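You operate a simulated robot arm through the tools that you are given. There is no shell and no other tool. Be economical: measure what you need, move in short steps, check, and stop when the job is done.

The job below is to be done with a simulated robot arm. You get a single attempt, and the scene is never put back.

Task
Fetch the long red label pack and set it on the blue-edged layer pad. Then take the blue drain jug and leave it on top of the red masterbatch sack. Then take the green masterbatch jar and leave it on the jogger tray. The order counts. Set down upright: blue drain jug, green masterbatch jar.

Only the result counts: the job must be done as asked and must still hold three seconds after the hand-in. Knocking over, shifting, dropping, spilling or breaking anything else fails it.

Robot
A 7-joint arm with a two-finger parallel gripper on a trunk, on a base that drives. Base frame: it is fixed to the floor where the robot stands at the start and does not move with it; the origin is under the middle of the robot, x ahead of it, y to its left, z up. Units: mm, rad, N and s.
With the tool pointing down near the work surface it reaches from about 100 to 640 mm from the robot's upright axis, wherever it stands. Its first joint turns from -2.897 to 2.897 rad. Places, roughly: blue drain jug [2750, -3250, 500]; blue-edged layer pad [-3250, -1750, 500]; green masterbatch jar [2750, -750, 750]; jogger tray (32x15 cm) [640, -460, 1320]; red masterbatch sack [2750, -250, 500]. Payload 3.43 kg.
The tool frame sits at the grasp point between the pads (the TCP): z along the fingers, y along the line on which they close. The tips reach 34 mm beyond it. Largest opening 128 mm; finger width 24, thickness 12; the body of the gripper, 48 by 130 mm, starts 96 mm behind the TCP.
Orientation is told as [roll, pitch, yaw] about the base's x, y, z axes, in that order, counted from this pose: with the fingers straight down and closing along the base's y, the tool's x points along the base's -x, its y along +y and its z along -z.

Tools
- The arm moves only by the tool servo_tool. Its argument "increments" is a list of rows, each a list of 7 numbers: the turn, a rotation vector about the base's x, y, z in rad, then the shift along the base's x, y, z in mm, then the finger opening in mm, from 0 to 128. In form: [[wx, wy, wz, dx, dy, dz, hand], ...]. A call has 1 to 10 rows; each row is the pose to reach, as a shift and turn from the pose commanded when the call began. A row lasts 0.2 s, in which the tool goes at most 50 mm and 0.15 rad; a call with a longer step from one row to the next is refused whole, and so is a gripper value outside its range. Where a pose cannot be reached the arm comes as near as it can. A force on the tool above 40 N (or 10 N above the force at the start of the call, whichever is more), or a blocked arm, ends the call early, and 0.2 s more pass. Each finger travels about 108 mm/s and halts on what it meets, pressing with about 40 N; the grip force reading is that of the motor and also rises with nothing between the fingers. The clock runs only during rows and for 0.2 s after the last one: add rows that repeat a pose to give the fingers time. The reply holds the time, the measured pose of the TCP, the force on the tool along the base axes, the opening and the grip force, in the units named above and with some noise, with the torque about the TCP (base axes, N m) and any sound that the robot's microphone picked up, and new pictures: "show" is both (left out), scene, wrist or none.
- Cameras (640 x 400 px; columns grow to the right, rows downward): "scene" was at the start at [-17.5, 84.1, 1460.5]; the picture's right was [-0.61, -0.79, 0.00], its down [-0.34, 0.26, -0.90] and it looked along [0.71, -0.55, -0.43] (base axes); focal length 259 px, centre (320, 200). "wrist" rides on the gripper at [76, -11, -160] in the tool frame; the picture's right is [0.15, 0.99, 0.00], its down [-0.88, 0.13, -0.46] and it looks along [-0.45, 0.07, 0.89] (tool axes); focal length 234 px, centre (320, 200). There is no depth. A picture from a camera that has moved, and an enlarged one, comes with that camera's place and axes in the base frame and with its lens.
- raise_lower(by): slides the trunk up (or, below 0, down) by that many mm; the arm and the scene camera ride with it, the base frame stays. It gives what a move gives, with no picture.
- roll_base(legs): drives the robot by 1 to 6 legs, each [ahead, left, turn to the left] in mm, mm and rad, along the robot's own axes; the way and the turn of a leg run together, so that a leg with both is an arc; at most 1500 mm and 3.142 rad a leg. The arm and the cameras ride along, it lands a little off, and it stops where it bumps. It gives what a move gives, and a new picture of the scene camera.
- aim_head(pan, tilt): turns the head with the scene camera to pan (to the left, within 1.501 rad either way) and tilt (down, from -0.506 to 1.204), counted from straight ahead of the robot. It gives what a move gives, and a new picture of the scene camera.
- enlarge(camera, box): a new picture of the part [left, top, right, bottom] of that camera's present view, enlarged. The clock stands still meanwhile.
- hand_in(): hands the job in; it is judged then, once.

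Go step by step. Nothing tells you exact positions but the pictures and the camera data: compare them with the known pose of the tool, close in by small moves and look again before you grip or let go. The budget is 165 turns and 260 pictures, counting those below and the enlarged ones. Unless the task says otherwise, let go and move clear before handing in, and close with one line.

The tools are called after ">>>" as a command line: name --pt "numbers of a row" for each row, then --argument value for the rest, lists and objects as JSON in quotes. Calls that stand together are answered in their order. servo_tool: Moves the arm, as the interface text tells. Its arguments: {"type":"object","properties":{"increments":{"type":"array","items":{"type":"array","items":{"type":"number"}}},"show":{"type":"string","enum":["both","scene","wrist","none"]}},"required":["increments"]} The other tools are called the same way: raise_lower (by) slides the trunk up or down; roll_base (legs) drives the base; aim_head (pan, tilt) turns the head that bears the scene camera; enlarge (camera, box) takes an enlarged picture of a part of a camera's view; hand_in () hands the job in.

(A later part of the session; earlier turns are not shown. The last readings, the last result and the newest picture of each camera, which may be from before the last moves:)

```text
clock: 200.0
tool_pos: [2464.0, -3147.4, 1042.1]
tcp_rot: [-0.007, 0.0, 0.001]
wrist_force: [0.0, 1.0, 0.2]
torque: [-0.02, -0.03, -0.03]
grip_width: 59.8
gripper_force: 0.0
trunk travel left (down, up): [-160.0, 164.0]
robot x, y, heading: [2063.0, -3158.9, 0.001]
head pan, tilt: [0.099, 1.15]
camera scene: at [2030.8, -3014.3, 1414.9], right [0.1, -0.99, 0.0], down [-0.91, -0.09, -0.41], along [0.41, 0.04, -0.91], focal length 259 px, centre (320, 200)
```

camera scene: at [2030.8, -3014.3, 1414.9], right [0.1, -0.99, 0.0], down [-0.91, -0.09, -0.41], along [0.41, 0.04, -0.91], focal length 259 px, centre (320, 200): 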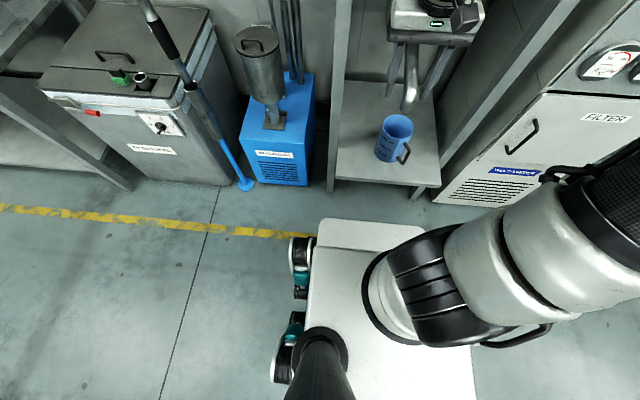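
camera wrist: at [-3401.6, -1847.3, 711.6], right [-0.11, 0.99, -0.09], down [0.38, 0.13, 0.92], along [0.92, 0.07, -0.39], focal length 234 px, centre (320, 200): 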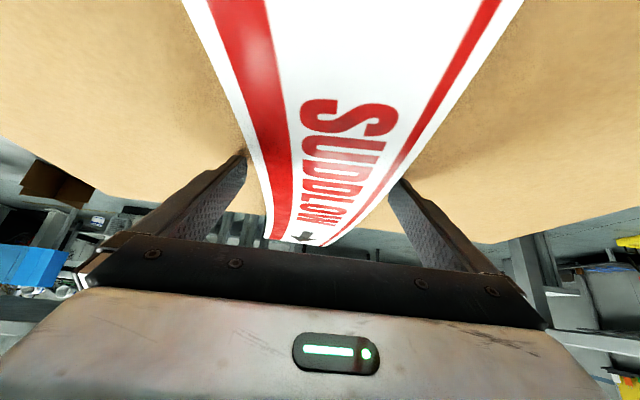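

The jug rim centre is ≈(2744,−3252,608), Ø≈130 (too wide to span), seemingly empty, with the spout just above. I'll pinch its left rim wall with a forward-tilted tool. First move up, lower the trunk, tilt.

>>> roll_base --legs '[[75, 0, 0]]'

>>> raise_lower --by -150

>>> servo_tool --pt "0 -0.12 0 0 -10 0 50" --pt "0 -0.24 0 0 -20 -10 50" --pt "0 -0.36 0 0 -30 -20 50" --pt "0 -0.48 0 0 -40 -30 50" --pt "0 -0.6 0 0 -40 -40 50" --show "both"

```text
clock: 201.0
tool_pos: [2538.9, -3147.6, 1041.3]
tcp_rot: [-0.008, 0.0, 0.0]
wrist_force: [-0.8, 0.3, 0.2]
torque: [0.04, 0.01, 0.03]
grip_width: 59.9
gripper_force: 0.0
trunk travel left (down, up): [-160.0, 164.0]
robot x, y, heading: [2138.6, -3163.1, 0.0]
head pan, tilt: [0.099, 1.15]
camera scene: at [2105.3, -3014.3, 1414.8], right [0.1, -0.99, 0.0], down [-0.91, -0.09, -0.41], along [0.41, 0.04, -0.91], focal length 259 px, centre (320, 200)
```

scene: 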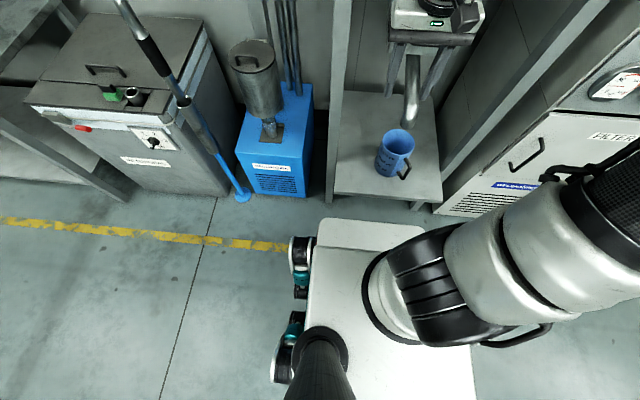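

```text
clock: 202.8
tool_pos: [2539.1, -3148.8, 892.0]
tcp_rot: [-0.005, 0.0, 0.0]
wrist_force: [0.8, -0.2, 0.2]
torque: [0.01, -0.02, 0.02]
grip_width: 59.9
gripper_force: 0.1
trunk travel left (down, up): [-10.0, 314.0]
robot x, y, heading: [2137.3, -3164.1, 0.003]
head pan, tilt: [0.099, 1.15]
```

```text
clock: 204.0
tool_pos: [2541.9, -3189.4, 854.5]
tcp_rot: [-0.006, -0.597, 0.0]
wrist_force: [-0.1, -0.4, 0.2]
torque: [0.02, 0.0, 0.0]
grip_width: 50.0
gripper_force: 0.0
out of reach, approached as far as the arm can: row 5
trunk travel left (down, up): [-10.0, 314.0]
robot x, y, heading: [2137.3, -3158.0, -0.003]
head pan, tilt: [0.099, 1.15]
camera scene: at [2105.4, -3014.5, 1264.9], right [0.1, -0.99, 0.0], down [-0.91, -0.09, -0.41], along [0.41, 0.04, -0.91], focal length 259 px, centre (320, 200)
camera wrist: at [2390.2, -3198.4, 942.9], right [-0.12, 0.99, -0.09], down [0.47, 0.13, 0.87], along [0.87, 0.06, -0.48], focal length 234 px, centre (320, 200)
```

scene: 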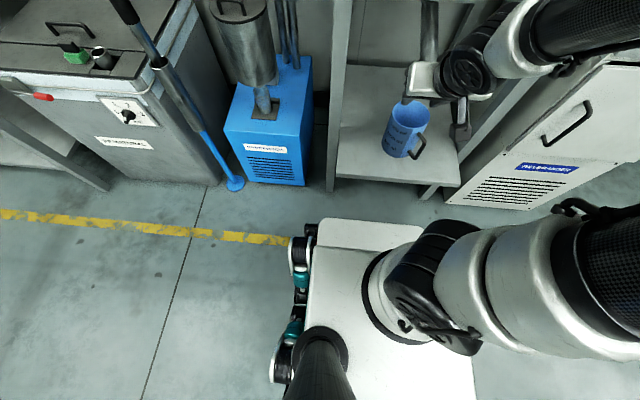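
wrist: 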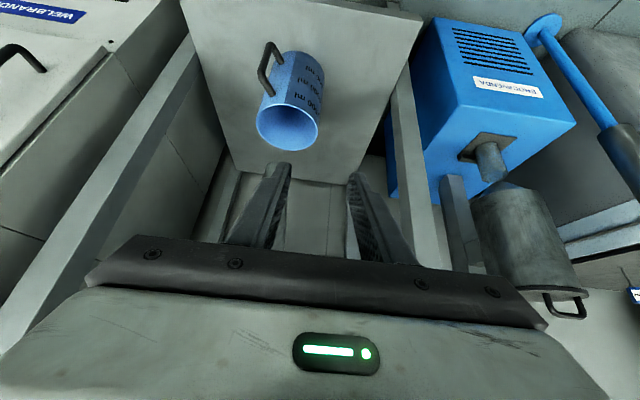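

>>> enlarge --camera "wrist" --box '[220, 30, 380, 200]'

>>> aim_head --pan 0.2 --tilt 0.7

>>> enlarge --camera "scene" --box '[320, 110, 500, 260]'

```text
2.35 times, centred on (300, 115) of wrist
camera zoom: at [2390.2, -3198.4, 942.9], right [-0.12, 0.99, -0.09], down [0.47, 0.13, 0.87], along [0.87, 0.06, -0.48], focal length 551 px, centre (367, 400)
```

zoom: 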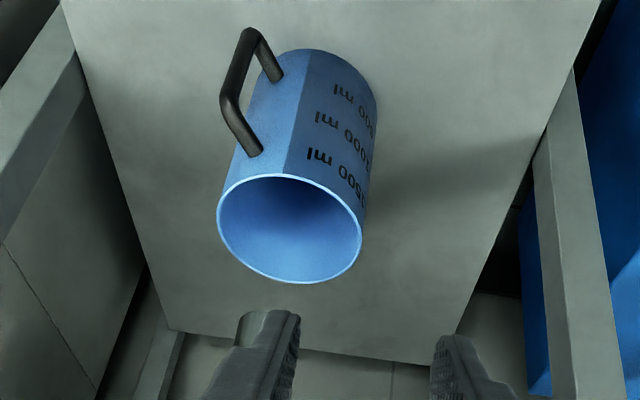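

```text
clock: 204.9
tool_pos: [2542.2, -3188.5, 854.4]
tcp_rot: [-0.006, -0.594, -0.001]
wrist_force: [-0.8, -1.0, 0.3]
torque: [-0.02, -0.03, 0.02]
grip_width: 50.2
gripper_force: 0.1
trunk travel left (down, up): [-10.0, 314.0]
robot x, y, heading: [2136.2, -3160.7, 0.004]
head pan, tilt: [0.201, 0.7]
camera scene: at [2129.3, -3003.3, 1297.9], right [0.2, -0.98, 0.0], down [-0.63, -0.13, -0.76], along [0.75, 0.15, -0.64], focal length 259 px, centre (320, 200)
```

scene: 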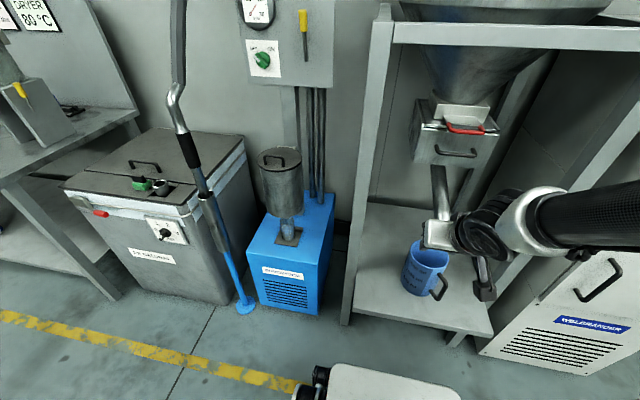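

```text
2.67 times, centred on (410, 185) of scene
camera zoom: at [2129.3, -3003.3, 1297.9], right [0.2, -0.98, 0.0], down [-0.63, -0.13, -0.76], along [0.75, 0.15, -0.64], focal length 692 px, centre (80, 240)
```

zoom: 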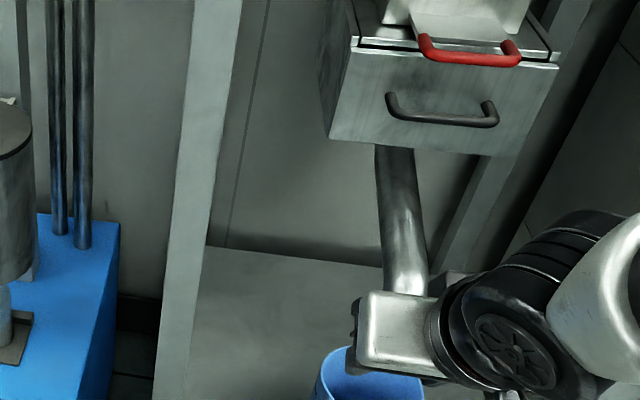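

Refined: rim centre ≈(2737,−3252,605), Ø≈120, left rim wall at y≈−3192. Approach along the finger direction.

>>> servo_tool --pt "0 0 0 28 -1 -26 50" --pt "0 0 0 56 -2 -52 50" --pt "0 0 0 85 -4 -78 50" --pt "0 0 0 112 -4 -104 50" --pt "0 0 0 135 -4 -139 50" --pt "0 0 0 158 -4 -174 50" --show "both"

>>> enlarge --camera "scene" --box '[360, 170, 520, 310]'

```text
clock: 206.3
tool_pos: [2700.7, -3195.5, 679.2]
tcp_rot: [-0.005, -0.601, -0.003]
wrist_force: [0.8, -0.9, -0.5]
torque: [0.09, -0.01, 0.09]
grip_width: 49.9
gripper_force: 0.0
out of reach, approached as far as the arm can: row 1, 2
trunk travel left (down, up): [-10.0, 314.0]
robot x, y, heading: [2134.0, -3160.2, -0.003]
head pan, tilt: [0.201, 0.7]
camera scene: at [2128.8, -3004.0, 1298.2], right [0.2, -0.98, 0.0], down [-0.63, -0.13, -0.77], along [0.75, 0.15, -0.64], focal length 259 px, centre (320, 200)
camera wrist: at [2548.1, -3204.7, 767.9], right [-0.11, 0.99, -0.09], down [0.47, 0.13, 0.87], along [0.88, 0.06, -0.48], focal length 234 px, centre (320, 200)
```

scene: 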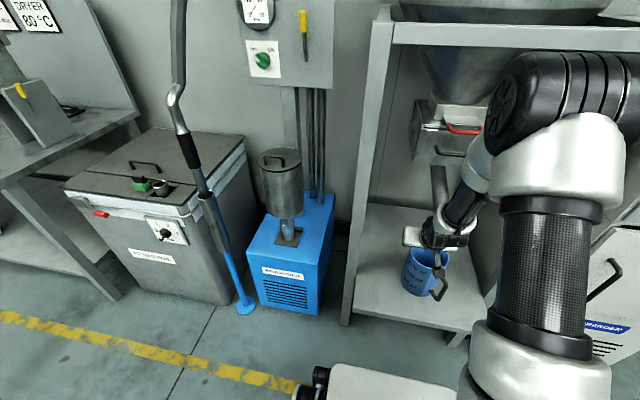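
wrist: 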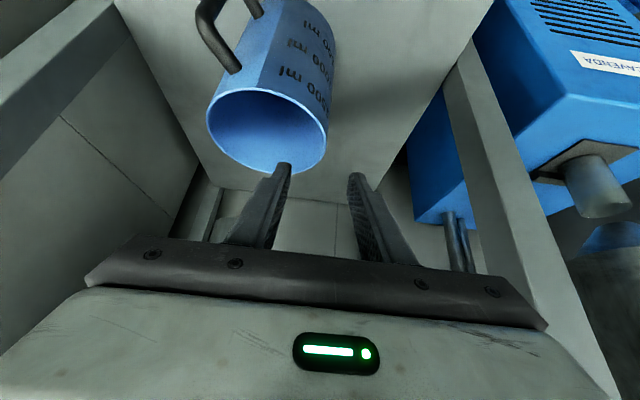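

```text
2.86 times, centred on (440, 240) of scene
camera zoom: at [2128.8, -3004.0, 1298.2], right [0.2, -0.98, 0.0], down [-0.63, -0.13, -0.77], along [0.75, 0.15, -0.64], focal length 741 px, centre (-23, 86)
```

zoom: 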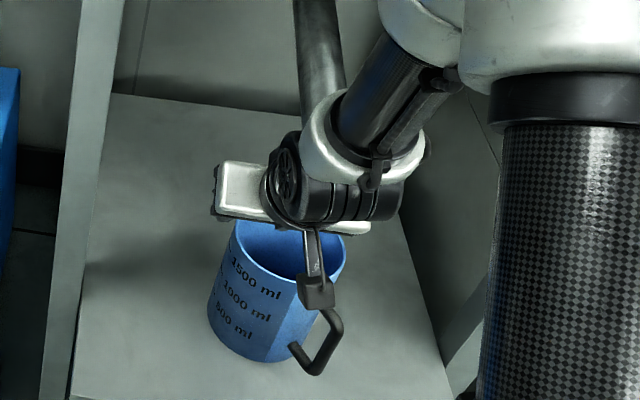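

>>> servo_tool --pt "0 0 0 12 2 -22 50" --pt "0 0 0 24 3 -44 50" --pt "0 0 0 34 3 -64 50" --show "wrist"

>>> enlarge --camera "scene" --box '[360, 170, 520, 310]'

```text
clock: 207.1
tool_pos: [2738.4, -3190.6, 634.9]
tcp_rot: [-0.009, -0.627, 0.002]
wrist_force: [-1.8, 0.5, 17.0]
torque: [-0.42, -0.1, -0.08]
grip_width: 50.1
gripper_force: 0.1
trunk travel left (down, up): [-10.0, 314.0]
robot x, y, heading: [2138.4, -3155.4, 0.001]
head pan, tilt: [0.201, 0.7]
stopped in row 3: the force on the tool passed its limit at 60 N (the readings are from after the stop); the commanded pose is now the measured one
camera wrist: at [2583.9, -3199.7, 718.5], right [-0.12, 0.99, -0.09], down [0.45, 0.14, 0.88], along [0.89, 0.06, -0.46], focal length 234 px, centre (320, 200)
```

wrist: 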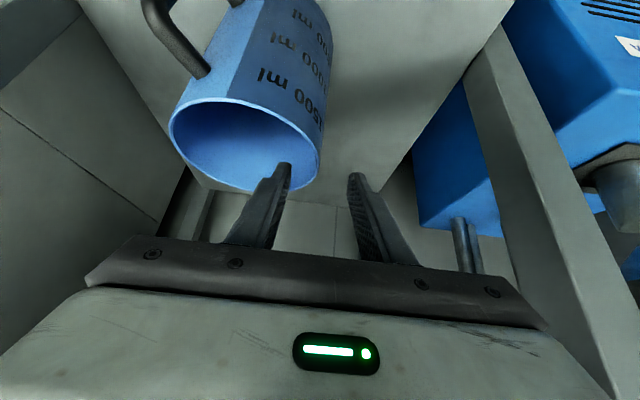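

```text
2.86 times, centred on (440, 240) of scene
camera zoom: at [2128.1, -3003.1, 1298.1], right [0.2, -0.98, 0.0], down [-0.63, -0.13, -0.77], along [0.75, 0.15, -0.64], focal length 741 px, centre (-23, 86)
```

zoom: 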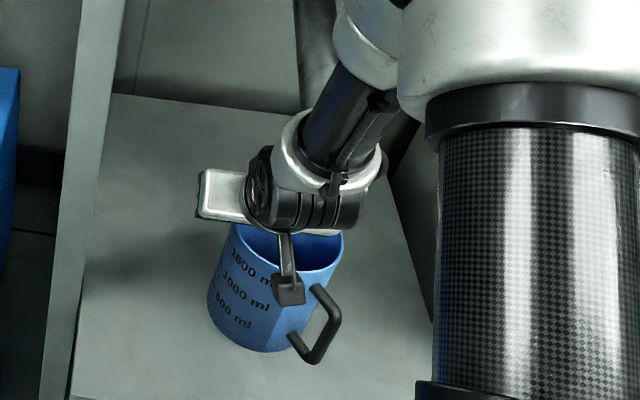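

The inner finger met something solid at rim level, so the jug can't be pinched inside; but its diameter (~118) fits within 128. Back off, open fully and centre over the jug to span it.

>>> servo_tool --pt "0 0.01 0 -8 0 20 50" --pt "0 0.02 0 -28 0 50 60" --pt "0 0.025 0 -48 -20 80 90" --pt "0 0.025 0 -48 -42 80 120" --pt "0 0.025 0 -48 -60 80 128" --pt "0 0.025 0 -48 -60 80 128" --show "wrist"

>>> enlarge --camera "wrist" --box '[200, 20, 440, 200]'

```text
clock: 208.4
tool_pos: [2689.0, -3249.4, 710.6]
tcp_rot: [-0.006, -0.593, 0.001]
wrist_force: [0.1, 0.4, 0.0]
torque: [0.01, 0.02, -0.01]
grip_width: 127.9
gripper_force: 0.0
trunk travel left (down, up): [-10.0, 314.0]
robot x, y, heading: [2137.3, -3161.5, -0.001]
head pan, tilt: [0.201, 0.7]
camera wrist: at [2537.2, -3259.6, 800.5], right [-0.12, 0.99, -0.09], down [0.48, 0.13, 0.87], along [0.87, 0.06, -0.49], focal length 234 px, centre (320, 200)
```

wrist: 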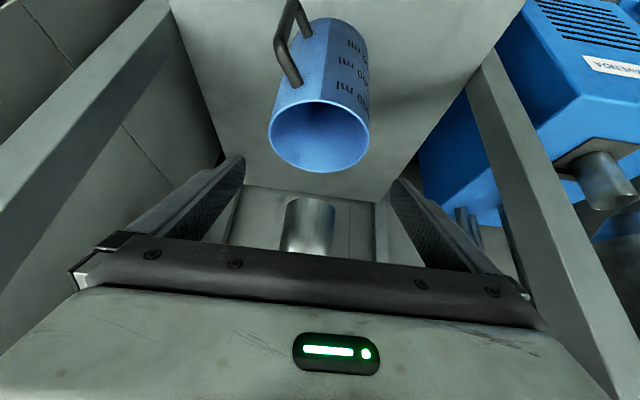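

```text
2.22 times, centred on (320, 110) of wrist
camera zoom: at [2537.2, -3259.6, 800.5], right [-0.12, 0.99, -0.09], down [0.48, 0.13, 0.87], along [0.87, 0.06, -0.49], focal length 520 px, centre (320, 400)
```

zoom: 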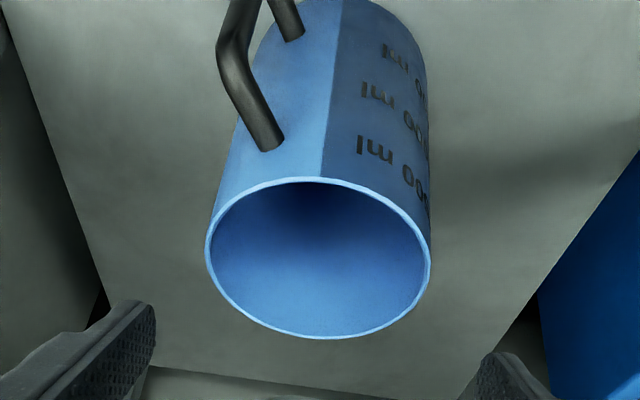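

>>> servo_tool --pt "0 0 0 18 -4 -25 128" --pt "0 0 0 36 -6 -50 128" --pt "0 0 0 46 -6 -68 128" --show "wrist"

>>> enlarge --camera "wrist" --box '[160, 40, 480, 240]'

```text
clock: 209.2
tool_pos: [2736.2, -3256.5, 643.8]
tcp_rot: [-0.01, -0.596, 0.002]
wrist_force: [-0.3, 1.5, -0.4]
torque: [-0.04, 0.01, 0.0]
grip_width: 128.1
gripper_force: 0.0
trunk travel left (down, up): [-10.0, 314.0]
robot x, y, heading: [2133.0, -3158.6, 0.001]
head pan, tilt: [0.201, 0.7]
camera wrist: at [2583.7, -3266.4, 732.7], right [-0.12, 0.99, -0.09], down [0.47, 0.14, 0.87], along [0.87, 0.06, -0.49], focal length 234 px, centre (320, 200)
```

wrist: 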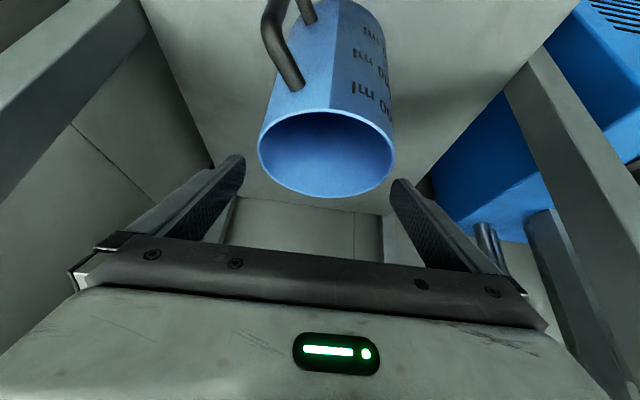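

```text
2.00 times, centred on (320, 140) of wrist
camera zoom: at [2583.7, -3266.4, 732.7], right [-0.12, 0.99, -0.09], down [0.47, 0.14, 0.87], along [0.87, 0.06, -0.49], focal length 468 px, centre (320, 320)
```

zoom: 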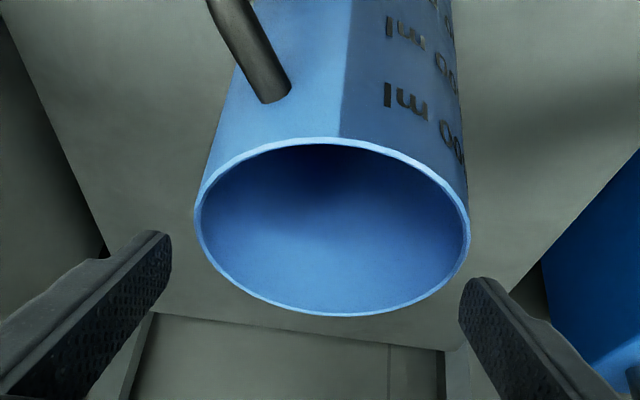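

Centred with ~7 mm clearance each side. Descend.

>>> servo_tool --pt "0 0 0 3 0 -15 128" --pt "0 0 0 6 0 -30 128" --pt "0 0 0 10 0 -45 128" --pt "0 0 0 12 0 -54 128" --show "wrist"

>>> enlarge --camera "scene" --box '[360, 170, 520, 310]'

```text
clock: 209.8
tool_pos: [2737.3, -3257.0, 624.0]
tcp_rot: [-0.006, -0.59, -0.001]
wrist_force: [-10.0, 0.4, 2.8]
torque: [-0.07, -1.07, 0.02]
grip_width: 128.4
gripper_force: 0.0
trunk travel left (down, up): [-10.0, 314.0]
robot x, y, heading: [2133.4, -3158.4, 0.0]
head pan, tilt: [0.201, 0.7]
stopped in row 2: the force on the tool passed its limit at 54 N (the readings are from after the stop); the commanded pose is now the measured one
camera wrist: at [2584.6, -3266.3, 713.2], right [-0.12, 0.99, -0.09], down [0.48, 0.13, 0.87], along [0.87, 0.06, -0.49], focal length 234 px, centre (320, 200)
```

wrist: 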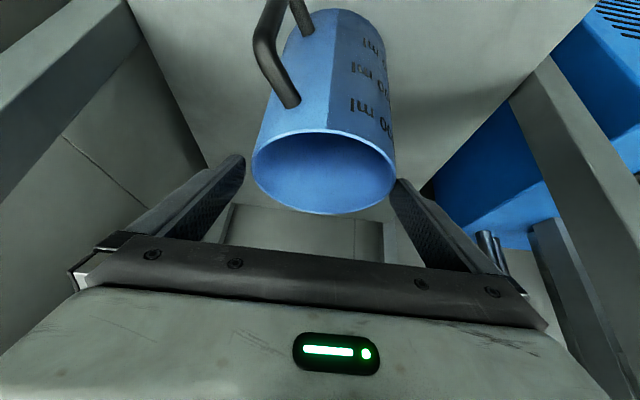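

```text
2.86 times, centred on (440, 240) of scene
camera zoom: at [2128.2, -3003.1, 1297.9], right [0.2, -0.98, 0.0], down [-0.63, -0.13, -0.77], along [0.75, 0.15, -0.64], focal length 741 px, centre (-23, 86)
```

zoom: 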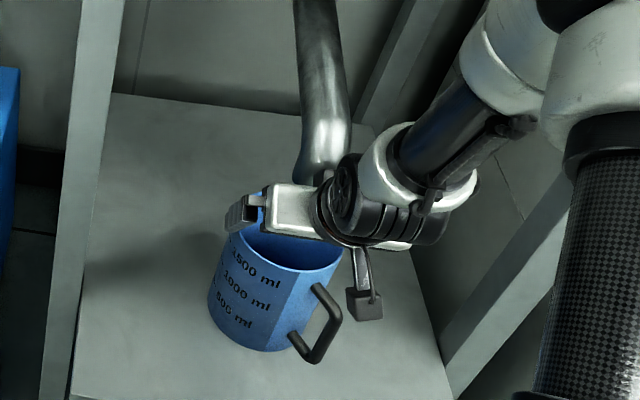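

The palm touched the spout pipe. I'll back off and use a flatter tool (≈60° tilt), which keeps the palm under and in front of the spout.

>>> servo_tool --pt "0 0 0 -25 0 20 128" --pt "0 0 0 -55 0 40 128" --pt "0 -0.12 0 -85 0 40 128" --pt "0 -0.24 0 -105 0 40 128" --pt "0 -0.36 0 -110 0 40 128" --pt "0 -0.46 0 -110 0 40 128" --show "both"

```text
clock: 211.2
tool_pos: [2626.8, -3256.6, 663.9]
tcp_rot: [-0.009, -1.056, -0.001]
wrist_force: [-0.7, 0.2, 0.2]
torque: [-0.02, 0.01, 0.04]
grip_width: 127.9
gripper_force: 0.2
trunk travel left (down, up): [-10.0, 314.0]
robot x, y, heading: [2137.7, -3165.7, 0.001]
head pan, tilt: [0.201, 0.7]
camera scene: at [2128.9, -3003.1, 1298.0], right [0.2, -0.98, 0.0], down [-0.63, -0.13, -0.77], along [0.75, 0.15, -0.64], focal length 259 px, centre (320, 200)
camera wrist: at [2451.3, -3266.0, 676.3], right [-0.07, 0.99, -0.13], down [0.04, 0.13, 0.99], along [1.0, 0.06, -0.05], focal length 234 px, centre (320, 200)
```

scene: 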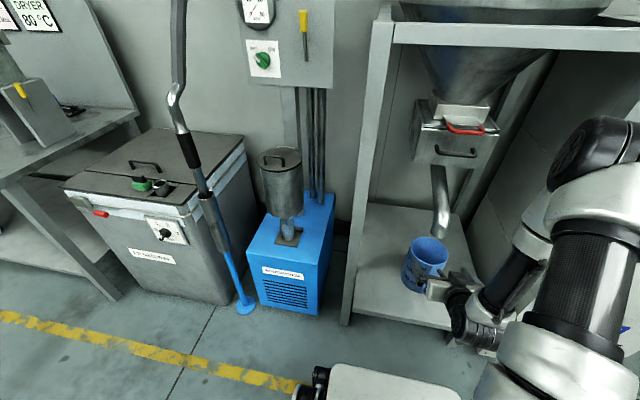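
wrist: 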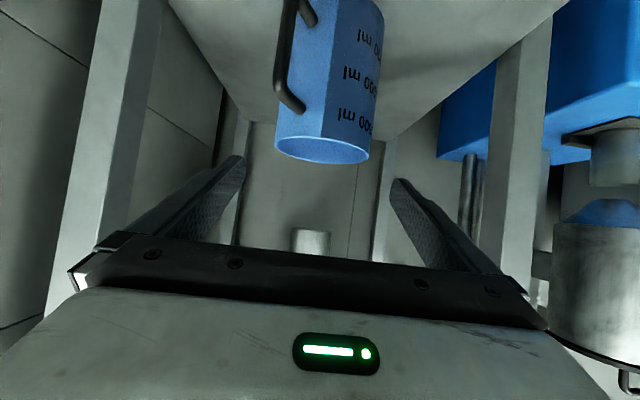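

>>> servo_tool --pt "0 0 0 30 1 -22 128" --pt "0 0 0 60 2 -44 128" --pt "0 0 0 85 2 -62 128" --show "both"

>>> enlarge --camera "scene" --box '[360, 170, 520, 310]'

```text
clock: 212.0
tool_pos: [2712.1, -3251.7, 602.0]
tcp_rot: [-0.006, -1.052, 0.001]
wrist_force: [-1.6, 0.1, 0.5]
torque: [0.0, -0.01, -0.01]
grip_width: 128.0
gripper_force: 0.1
trunk travel left (down, up): [-10.0, 314.0]
robot x, y, heading: [2135.8, -3161.0, 0.004]
head pan, tilt: [0.201, 0.7]
camera scene: at [2128.8, -3003.2, 1298.0], right [0.2, -0.98, 0.0], down [-0.63, -0.13, -0.77], along [0.75, 0.15, -0.64], focal length 259 px, centre (320, 200)
camera wrist: at [2536.6, -3262.8, 614.3], right [-0.07, 0.99, -0.13], down [0.04, 0.13, 0.99], along [1.0, 0.06, -0.05], focal length 234 px, centre (320, 200)
```

scene: 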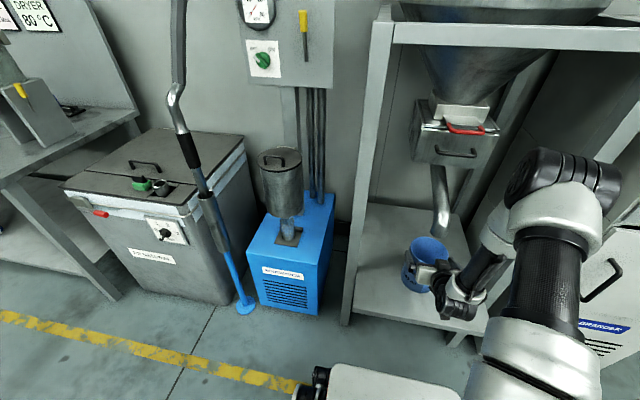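
wrist: 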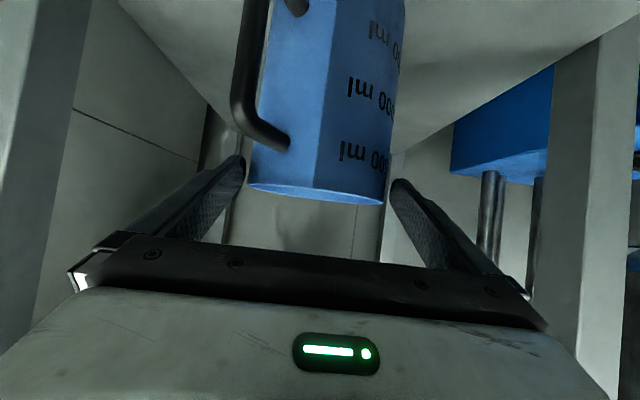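

```text
2.86 times, centred on (440, 240) of scene
camera zoom: at [2128.8, -3003.2, 1298.0], right [0.2, -0.98, 0.0], down [-0.63, -0.13, -0.77], along [0.75, 0.15, -0.64], focal length 741 px, centre (-23, 86)
```

zoom: 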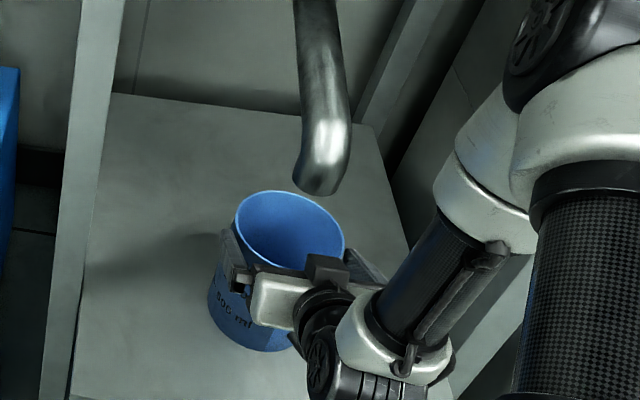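

>>> servo_tool --pt "0 0 0 15 -1 -10 128" --pt "0 0 0 30 -2 -18 128" --pt "0 0 0 30 -2 -18 128" --show "wrist"

>>> servo_tool --pt "0 0 0 0 0 0 118" --pt "0 0 0 0 0 0 108" --pt "0 0 0 0 0 0 98" --pt "0 0 0 0 0 0 98" --show "wrist"

```text
clock: 212.8
tool_pos: [2742.2, -3256.9, 582.9]
tcp_rot: [-0.009, -1.052, 0.002]
wrist_force: [0.5, -0.1, 0.5]
torque: [-0.01, -0.01, -0.03]
grip_width: 128.1
gripper_force: 0.0
trunk travel left (down, up): [-10.0, 314.0]
robot x, y, heading: [2135.6, -3157.3, -0.002]
head pan, tilt: [0.201, 0.7]
camera wrist: at [2567.1, -3265.3, 596.0], right [-0.07, 0.99, -0.13], down [0.04, 0.13, 0.99], along [1.0, 0.06, -0.05], focal length 234 px, centre (320, 200)
```

wrist: 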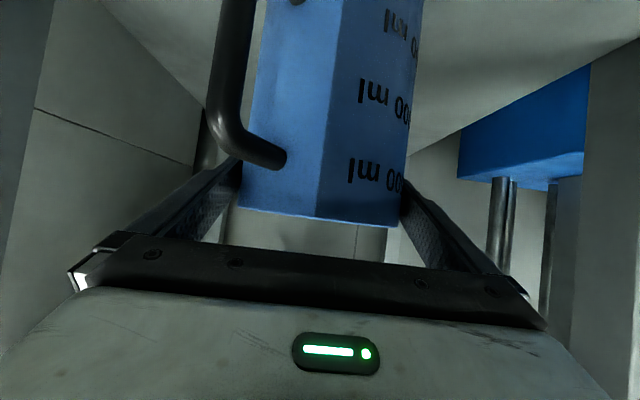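

```text
clock: 213.8
tool_pos: [2743.0, -3255.8, 582.9]
tcp_rot: [-0.01, -1.053, 0.003]
wrist_force: [0.0, -0.2, 0.7]
torque: [-0.03, 0.0, 0.04]
grip_width: 122.5
gripper_force: 40.7
trunk travel left (down, up): [-10.0, 314.0]
robot x, y, heading: [2131.1, -3158.5, -0.004]
head pan, tilt: [0.201, 0.7]
camera wrist: at [2566.9, -3265.3, 596.2], right [-0.07, 0.99, -0.13], down [0.04, 0.13, 0.99], along [1.0, 0.06, -0.05], focal length 234 px, centre (320, 200)
```

wrist: 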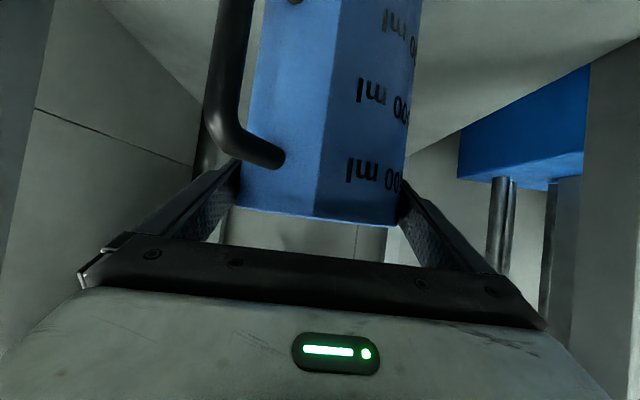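

Gripped at 122.5 mm. Lift a little and pull straight out.

>>> servo_tool --pt "0 0 0 0 0 8 98" --pt "0 0 0 -5 0 20 98" --pt "0 0 0 -20 0 25 98" --show "both"

```text
clock: 214.6
tool_pos: [2722.7, -3256.1, 608.4]
tcp_rot: [-0.009, -1.053, 0.001]
wrist_force: [0.0, -0.7, -2.1]
torque: [-0.01, 0.01, 0.0]
grip_width: 122.6
gripper_force: 39.8
trunk travel left (down, up): [-10.0, 314.0]
robot x, y, heading: [2140.6, -3157.5, 0.004]
head pan, tilt: [0.201, 0.7]
camera scene: at [2129.2, -3003.2, 1297.9], right [0.2, -0.98, 0.0], down [-0.63, -0.13, -0.76], along [0.75, 0.15, -0.64], focal length 259 px, centre (320, 200)
camera wrist: at [2546.6, -3266.0, 621.3], right [-0.07, 0.99, -0.13], down [0.04, 0.13, 0.99], along [1.0, 0.06, -0.05], focal length 234 px, centre (320, 200)
```

scene: 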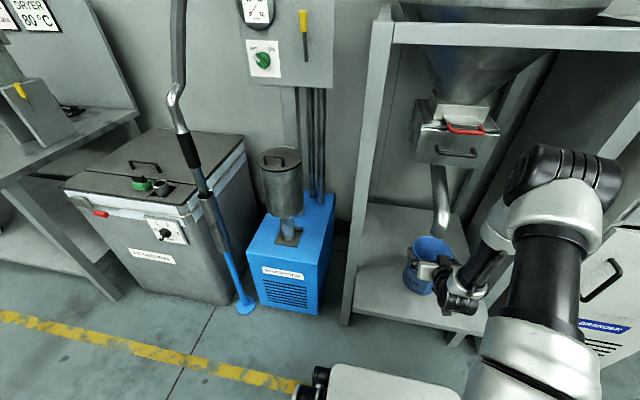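
wrist: 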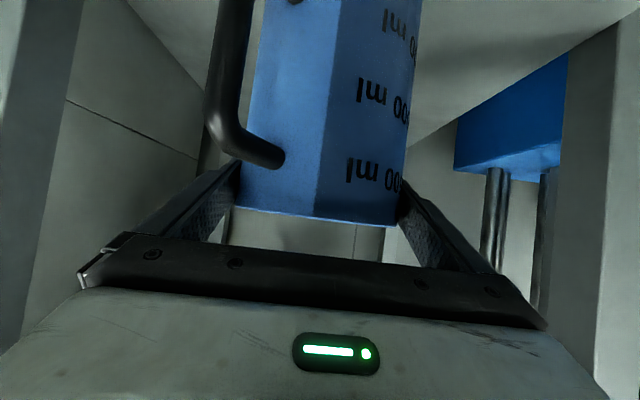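

Jug lifted cleanly (≈2 N). Back out, then strafe left up the aisle toward the red sack.

>>> roll_base --legs '[[-400, 0, 0], [0, 1450, 0], [0, 1200, 0]]'

>>> aim_head --pan 0.25 --tilt 0.55

```text
clock: 242.1
tool_pos: [2284.3, -601.4, 608.0]
tcp_rot: [-0.008, -1.052, 0.02]
wrist_force: [0.3, 0.2, -1.8]
torque: [-0.02, 0.02, 0.01]
grip_width: 122.0
gripper_force: 40.2
trunk travel left (down, up): [-10.0, 314.0]
robot x, y, heading: [1696.2, -518.6, 0.017]
head pan, tilt: [0.201, 0.7]
camera scene: at [1685.9, -360.0, 1298.0], right [0.22, -0.98, 0.0], down [-0.63, -0.14, -0.76], along [0.75, 0.17, -0.64], focal length 259 px, centre (320, 200)
```

scene: 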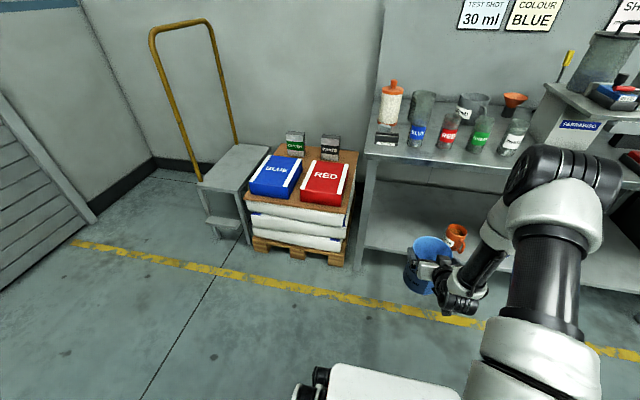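

```text
clock: 242.8
tool_pos: [2284.5, -602.4, 608.6]
tcp_rot: [-0.009, -1.053, 0.02]
wrist_force: [-0.5, -0.1, -1.8]
torque: [0.04, 0.02, -0.01]
grip_width: 122.0
gripper_force: 40.2
trunk travel left (down, up): [-10.0, 314.0]
robot x, y, heading: [1693.3, -518.9, 0.017]
head pan, tilt: [0.25, 0.55]
camera scene: at [1689.6, -354.8, 1311.0], right [0.26, -0.96, 0.0], down [-0.5, -0.14, -0.85], along [0.82, 0.23, -0.52], focal length 259 px, centre (320, 200)
```

scene: 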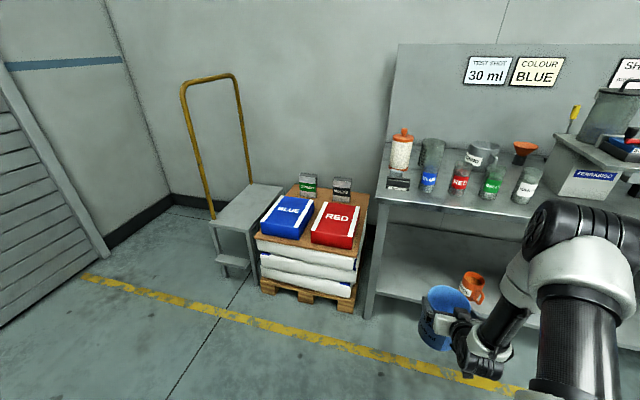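

Red sack is at about (2750,−150), top z≈520. Raise the trunk so the jug is well above, then align.

>>> raise_lower --by 180

>>> roll_base --legs '[[0, 440, -0.017]]'

>>> aim_head --pan 0.0 --tilt 0.65

>>> enlarge --camera "scene" --box '[200, 100, 460, 300]'

```text
clock: 244.8
tool_pos: [2282.5, -602.6, 787.9]
tcp_rot: [-0.008, -1.051, 0.017]
wrist_force: [0.3, -0.9, -2.1]
torque: [0.0, 0.02, 0.03]
grip_width: 122.1
gripper_force: 40.4
trunk travel left (down, up): [-190.0, 134.0]
robot x, y, heading: [1694.4, -514.3, 0.019]
head pan, tilt: [0.25, 0.55]
```

```text
clock: 249.6
tool_pos: [2278.6, -170.2, 788.2]
tcp_rot: [-0.008, -1.052, 0.005]
wrist_force: [0.4, 0.6, -3.0]
torque: [0.02, 0.06, 0.02]
grip_width: 121.8
gripper_force: 40.0
trunk travel left (down, up): [-190.0, 134.0]
robot x, y, heading: [1691.5, -75.6, 0.004]
head pan, tilt: [0.25, 0.55]
camera scene: at [1687.7, 86.5, 1491.1], right [0.25, -0.97, 0.0], down [-0.51, -0.13, -0.85], along [0.83, 0.21, -0.52], focal length 259 px, centre (320, 200)
```

scene: 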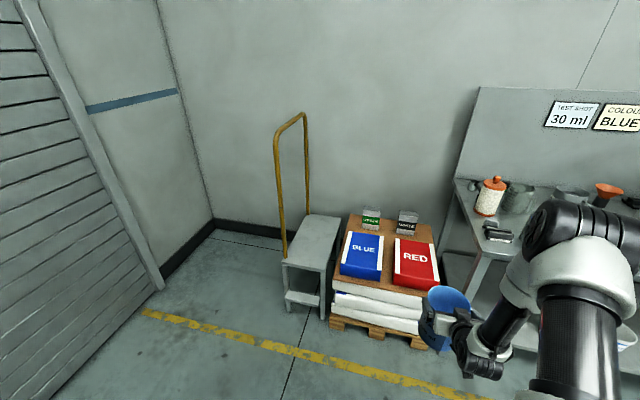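

```text
clock: 250.3
tool_pos: [2278.6, -170.1, 787.5]
tcp_rot: [-0.01, -1.053, 0.003]
wrist_force: [0.1, 0.5, -2.1]
torque: [-0.01, 0.0, 0.01]
grip_width: 121.8
gripper_force: 40.2
trunk travel left (down, up): [-190.0, 134.0]
robot x, y, heading: [1691.7, -76.1, 0.002]
head pan, tilt: [0.0, 0.649]
camera scene: at [1687.5, 64.4, 1482.3], right [0.0, -1.0, 0.0], down [-0.6, 0.0, -0.8], along [0.8, 0.0, -0.6], focal length 259 px, centre (320, 200)
```

scene: 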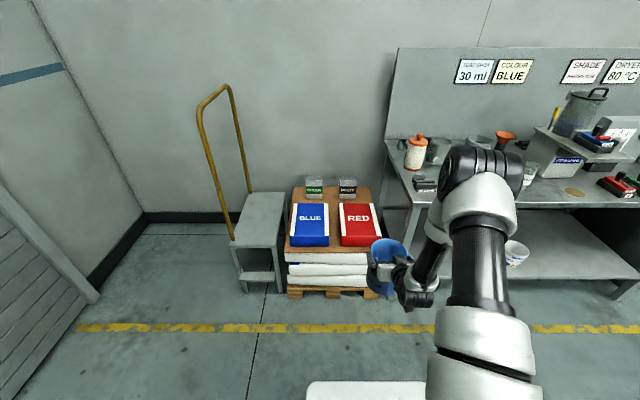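

```text
2.00 times, centred on (330, 200) of scene
camera zoom: at [1687.5, 64.4, 1482.3], right [0.0, -1.0, 0.0], down [-0.6, 0.0, -0.8], along [0.8, 0.0, -0.6], focal length 519 px, centre (300, 200)
```

zoom: 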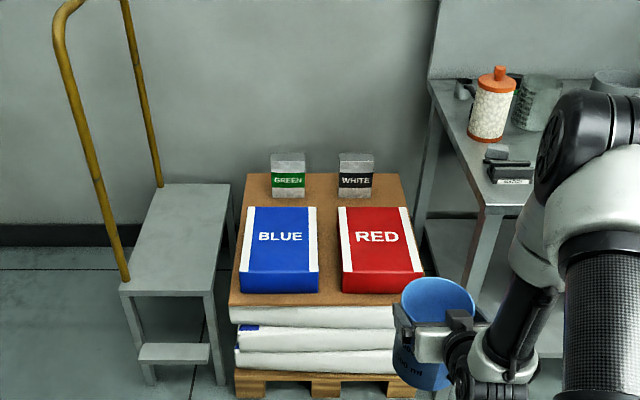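

Red sack top ≈ x 2640–2913, y −47…−232, z≈537. Drive forward so the jug hovers over it.

>>> roll_base --legs '[[0, 30, 0], [440, 0, 0]]'

>>> aim_head --pan 0.15 --tilt 0.85

>>> servo_tool --pt "0 0 0 0 0 -5 98" --show "wrist"

```text
clock: 253.6
tool_pos: [2714.8, -140.6, 788.7]
tcp_rot: [-0.009, -1.051, 0.001]
wrist_force: [-0.1, -0.5, -1.9]
torque: [-0.02, 0.02, 0.01]
grip_width: 122.0
gripper_force: 40.3
trunk travel left (down, up): [-190.0, 134.0]
robot x, y, heading: [2130.9, -45.5, 0.002]
head pan, tilt: [0.0, 0.649]
camera scene: at [2125.1, 95.0, 1482.3], right [0.0, -1.0, 0.0], down [-0.6, 0.0, -0.8], along [0.8, 0.0, -0.6], focal length 259 px, centre (320, 200)
```

scene: 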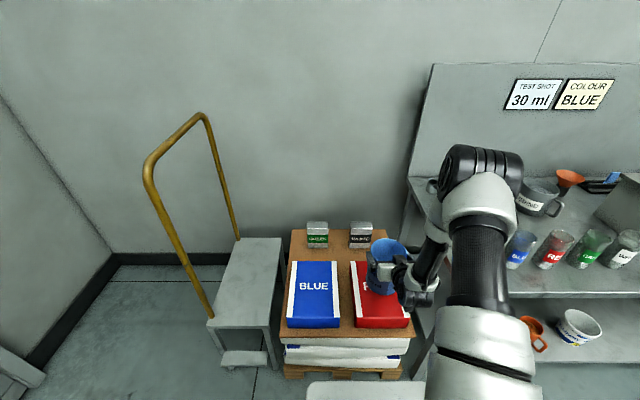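

```text
clock: 254.3
tool_pos: [2715.5, -140.2, 789.3]
tcp_rot: [-0.008, -1.051, 0.002]
wrist_force: [0.6, -0.4, -2.5]
torque: [0.03, 0.0, -0.03]
grip_width: 122.2
gripper_force: 39.6
trunk travel left (down, up): [-190.0, 134.0]
robot x, y, heading: [2127.4, -47.1, 0.006]
head pan, tilt: [0.15, 0.85]
camera scene: at [2115.7, 106.6, 1465.7], right [0.15, -0.99, 0.0], down [-0.74, -0.11, -0.66], along [0.65, 0.1, -0.75], focal length 259 px, centre (320, 200)
```

scene: 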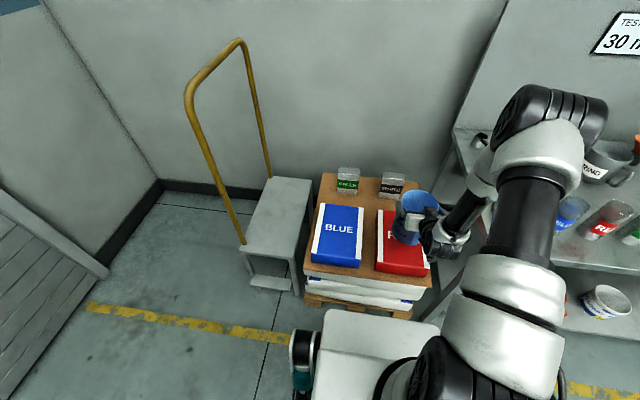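

```text
clock: 254.7
tool_pos: [2715.1, -140.8, 783.0]
tcp_rot: [-0.009, -1.052, 0.003]
wrist_force: [0.0, -0.3, -2.7]
torque: [0.01, 0.04, -0.01]
grip_width: 122.1
gripper_force: 39.9
trunk travel left (down, up): [-190.0, 134.0]
robot x, y, heading: [2128.6, -49.5, 0.0]
head pan, tilt: [0.15, 0.85]
camera wrist: at [2539.2, -150.6, 796.0], right [-0.07, 0.99, -0.13], down [0.04, 0.13, 0.99], along [1.0, 0.06, -0.05], focal length 234 px, centre (320, 200)
```

wrist: 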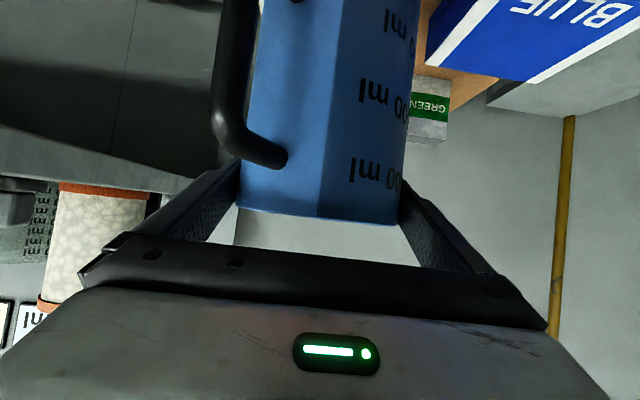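

Sack top confirmed z≈534, centre (2775,−144). Move 40 mm forward and lower slowly.

>>> servo_tool --pt "0 0 0 20 -2 0 98" --pt "0 0 0 42 -3 0 98" --pt "0 0 0 42 -3 -20 98" --pt "0 0 0 42 -3 -35 98" --show "scene"

>>> enlarge --camera "scene" --box '[280, 150, 480, 320]'

```text
clock: 255.7
tool_pos: [2758.2, -144.0, 748.6]
tcp_rot: [-0.01, -1.052, 0.002]
wrist_force: [0.4, -0.5, -1.8]
torque: [-0.02, 0.03, 0.02]
grip_width: 122.1
gripper_force: 39.9
trunk travel left (down, up): [-190.0, 134.0]
robot x, y, heading: [2129.9, -44.7, 0.005]
head pan, tilt: [0.15, 0.85]
camera scene: at [2115.6, 106.7, 1465.7], right [0.15, -0.99, 0.0], down [-0.74, -0.11, -0.66], along [0.65, 0.1, -0.75], focal length 259 px, centre (320, 200)
```

scene: 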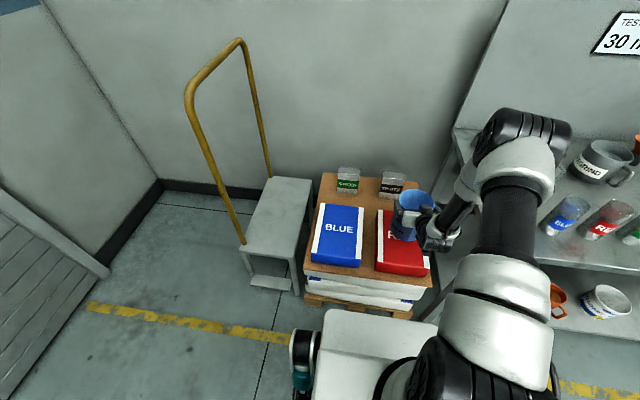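

```text
2.35 times, centred on (380, 235) of scene
camera zoom: at [2115.6, 106.7, 1465.7], right [0.15, -0.99, 0.0], down [-0.74, -0.11, -0.66], along [0.65, 0.1, -0.75], focal length 610 px, centre (179, 118)
```

zoom: 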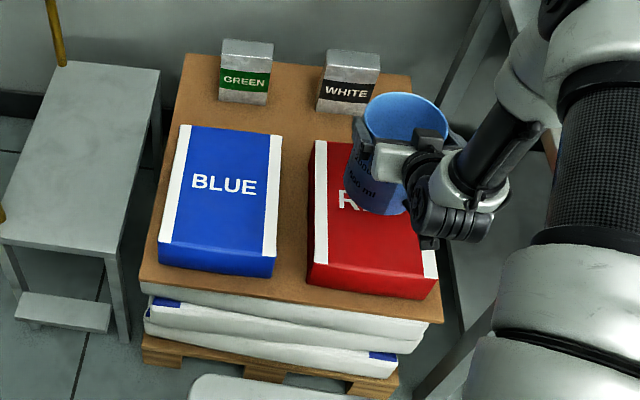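

>>> servo_tool --pt "0 0 0 0 0 -5 98" --pt "0 0 0 0 0 -10 98" --pt "0 0 0 0 0 -15 98" --pt "0 0 0 0 0 -18 98" --show "none"

>>> enlarge --camera "scene" --box '[280, 150, 480, 320]'

```text
clock: 256.7
tool_pos: [2757.4, -144.0, 730.3]
tcp_rot: [-0.009, -1.054, 0.003]
wrist_force: [0.2, -0.8, -1.8]
torque: [0.03, 0.02, -0.01]
grip_width: 122.0
gripper_force: 39.5
trunk travel left (down, up): [-190.0, 134.0]
robot x, y, heading: [2126.9, -45.9, 0.004]
head pan, tilt: [0.15, 0.85]
```

```text
2.35 times, centred on (380, 235) of scene
camera zoom: at [2115.7, 106.7, 1465.7], right [0.15, -0.99, 0.0], down [-0.74, -0.11, -0.66], along [0.65, 0.1, -0.75], focal length 610 px, centre (179, 118)
```

zoom: 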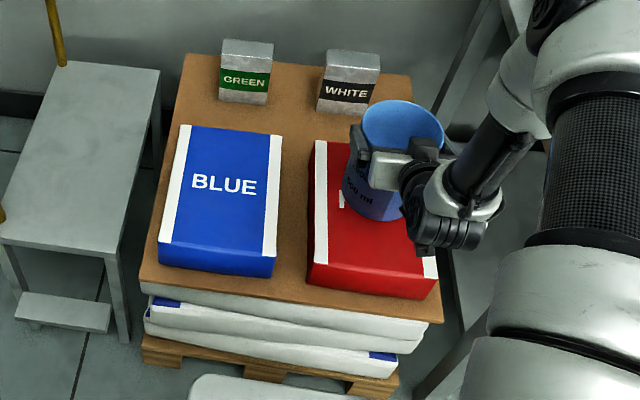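

>>> servo_tool --pt "0 0 0 0 0 -4 98" --pt "0 0 0 0 0 -8 98" --pt "0 0 0 0 0 -12 98" --pt "0 0 0 0 0 -16 98" --show "none"

>>> enlarge --camera "scene" --box '[280, 150, 480, 320]'

```text
clock: 257.7
tool_pos: [2757.3, -144.3, 714.2]
tcp_rot: [-0.01, -1.053, 0.003]
wrist_force: [0.5, -0.6, -1.8]
torque: [0.04, 0.05, 0.0]
grip_width: 121.7
gripper_force: 39.8
trunk travel left (down, up): [-190.0, 134.0]
robot x, y, heading: [2130.9, -46.4, -0.001]
head pan, tilt: [0.15, 0.85]
```

```text
2.35 times, centred on (380, 235) of scene
camera zoom: at [2115.7, 106.7, 1465.7], right [0.15, -0.99, 0.0], down [-0.74, -0.11, -0.66], along [0.65, 0.1, -0.75], focal length 610 px, centre (179, 118)
```

zoom: 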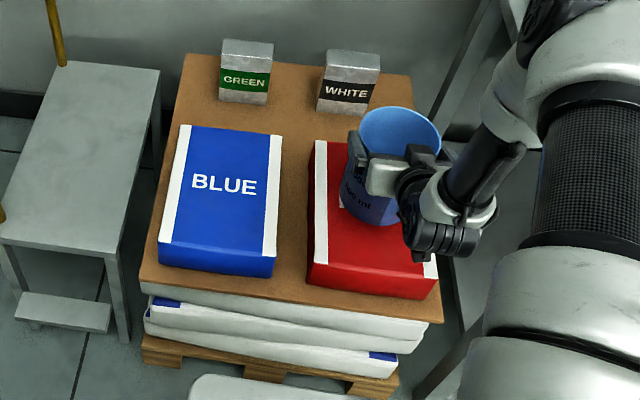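

>>> servo_tool --pt "0 0 0 0 0 -7 98" --pt "0 0 0 0 0 -14 98" --pt "0 0 0 0 0 -21 98" --pt "0 0 0 0 0 -27 98" --show "none"

>>> enlarge --camera "scene" --box '[280, 150, 480, 320]'

```text
clock: 258.7
tool_pos: [2757.5, -143.2, 687.8]
tcp_rot: [-0.01, -1.052, 0.002]
wrist_force: [-0.6, 0.5, -1.7]
torque: [-0.01, 0.01, 0.0]
grip_width: 121.9
gripper_force: 40.0
trunk travel left (down, up): [-190.0, 134.0]
robot x, y, heading: [2128.1, -47.4, -0.004]
head pan, tilt: [0.15, 0.85]
```

```text
2.35 times, centred on (380, 235) of scene
camera zoom: at [2115.7, 106.7, 1465.7], right [0.15, -0.99, 0.0], down [-0.74, -0.11, -0.66], along [0.65, 0.1, -0.75], focal length 610 px, centre (179, 118)
```

zoom: 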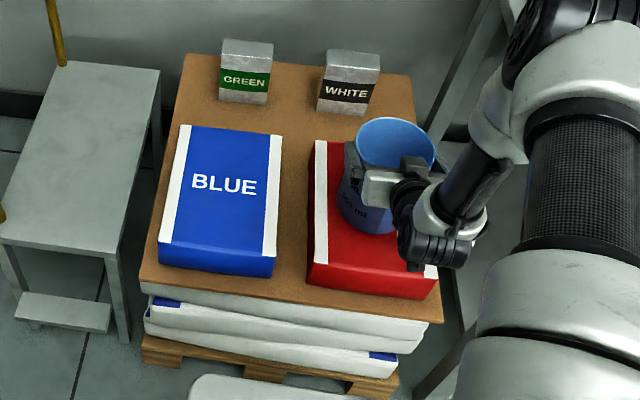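

>>> servo_tool --pt "0 0 0 0 0 -3 98" --pt "0 0 0 0 0 -6 98" --pt "0 0 0 0 0 -9 98" --pt "0 0 0 0 0 -12 98" --pt "0 0 0 0 0 -15 98" --show "none"

```text
clock: 259.9
tool_pos: [2758.6, -144.0, 678.2]
tcp_rot: [-0.01, -1.066, 0.004]
wrist_force: [-11.7, -1.9, 32.6]
torque: [0.74, -0.2, 0.2]
grip_width: 122.1
gripper_force: 40.0
trunk travel left (down, up): [-190.0, 134.0]
robot x, y, heading: [2126.1, -46.1, 0.002]
head pan, tilt: [0.15, 0.85]
```

Contact. Relieve the press a few mm, then release.

>>> servo_tool --pt "0 0 0 0 0 4 98" --pt "0 0 0 0 0 6 98" --show "none"

>>> enlarge --camera "scene" --box '[280, 150, 480, 320]'

```text
clock: 260.5
tool_pos: [2757.5, -143.2, 677.5]
tcp_rot: [-0.01, -1.052, 0.003]
wrist_force: [3.3, -1.5, 8.3]
torque: [0.14, -1.14, -0.23]
grip_width: 122.3
gripper_force: 39.8
trunk travel left (down, up): [-190.0, 134.0]
robot x, y, heading: [2129.0, -47.3, 0.001]
head pan, tilt: [0.15, 0.85]
```

```text
2.35 times, centred on (380, 235) of scene
camera zoom: at [2115.0, 106.7, 1465.4], right [0.15, -0.99, 0.0], down [-0.74, -0.11, -0.66], along [0.65, 0.1, -0.75], focal length 610 px, centre (179, 118)
```

zoom: 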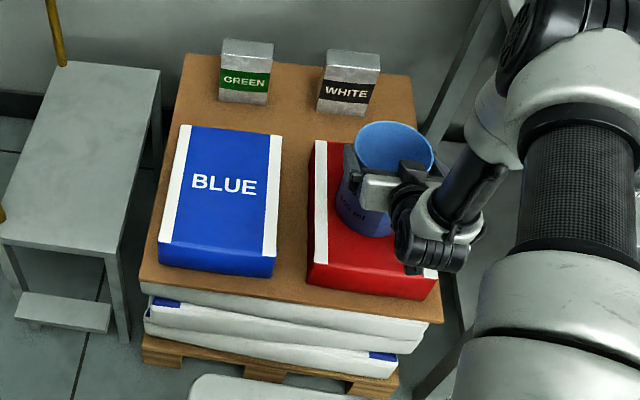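

>>> servo_tool --pt "0 -0.012 0 0 0 0 98" --pt "0 -0.012 0 0 0 1.5 98" --pt "0 -0.012 0 0 0 1.5 98" --show "none"

```text
clock: 261.3
tool_pos: [2755.7, -143.3, 677.4]
tcp_rot: [-0.007, -1.059, 0.002]
wrist_force: [0.1, -0.7, -0.7]
torque: [-0.04, 0.21, 0.04]
grip_width: 122.3
gripper_force: 39.5
trunk travel left (down, up): [-190.0, 134.0]
robot x, y, heading: [2128.3, -44.6, 0.0]
head pan, tilt: [0.15, 0.85]
```

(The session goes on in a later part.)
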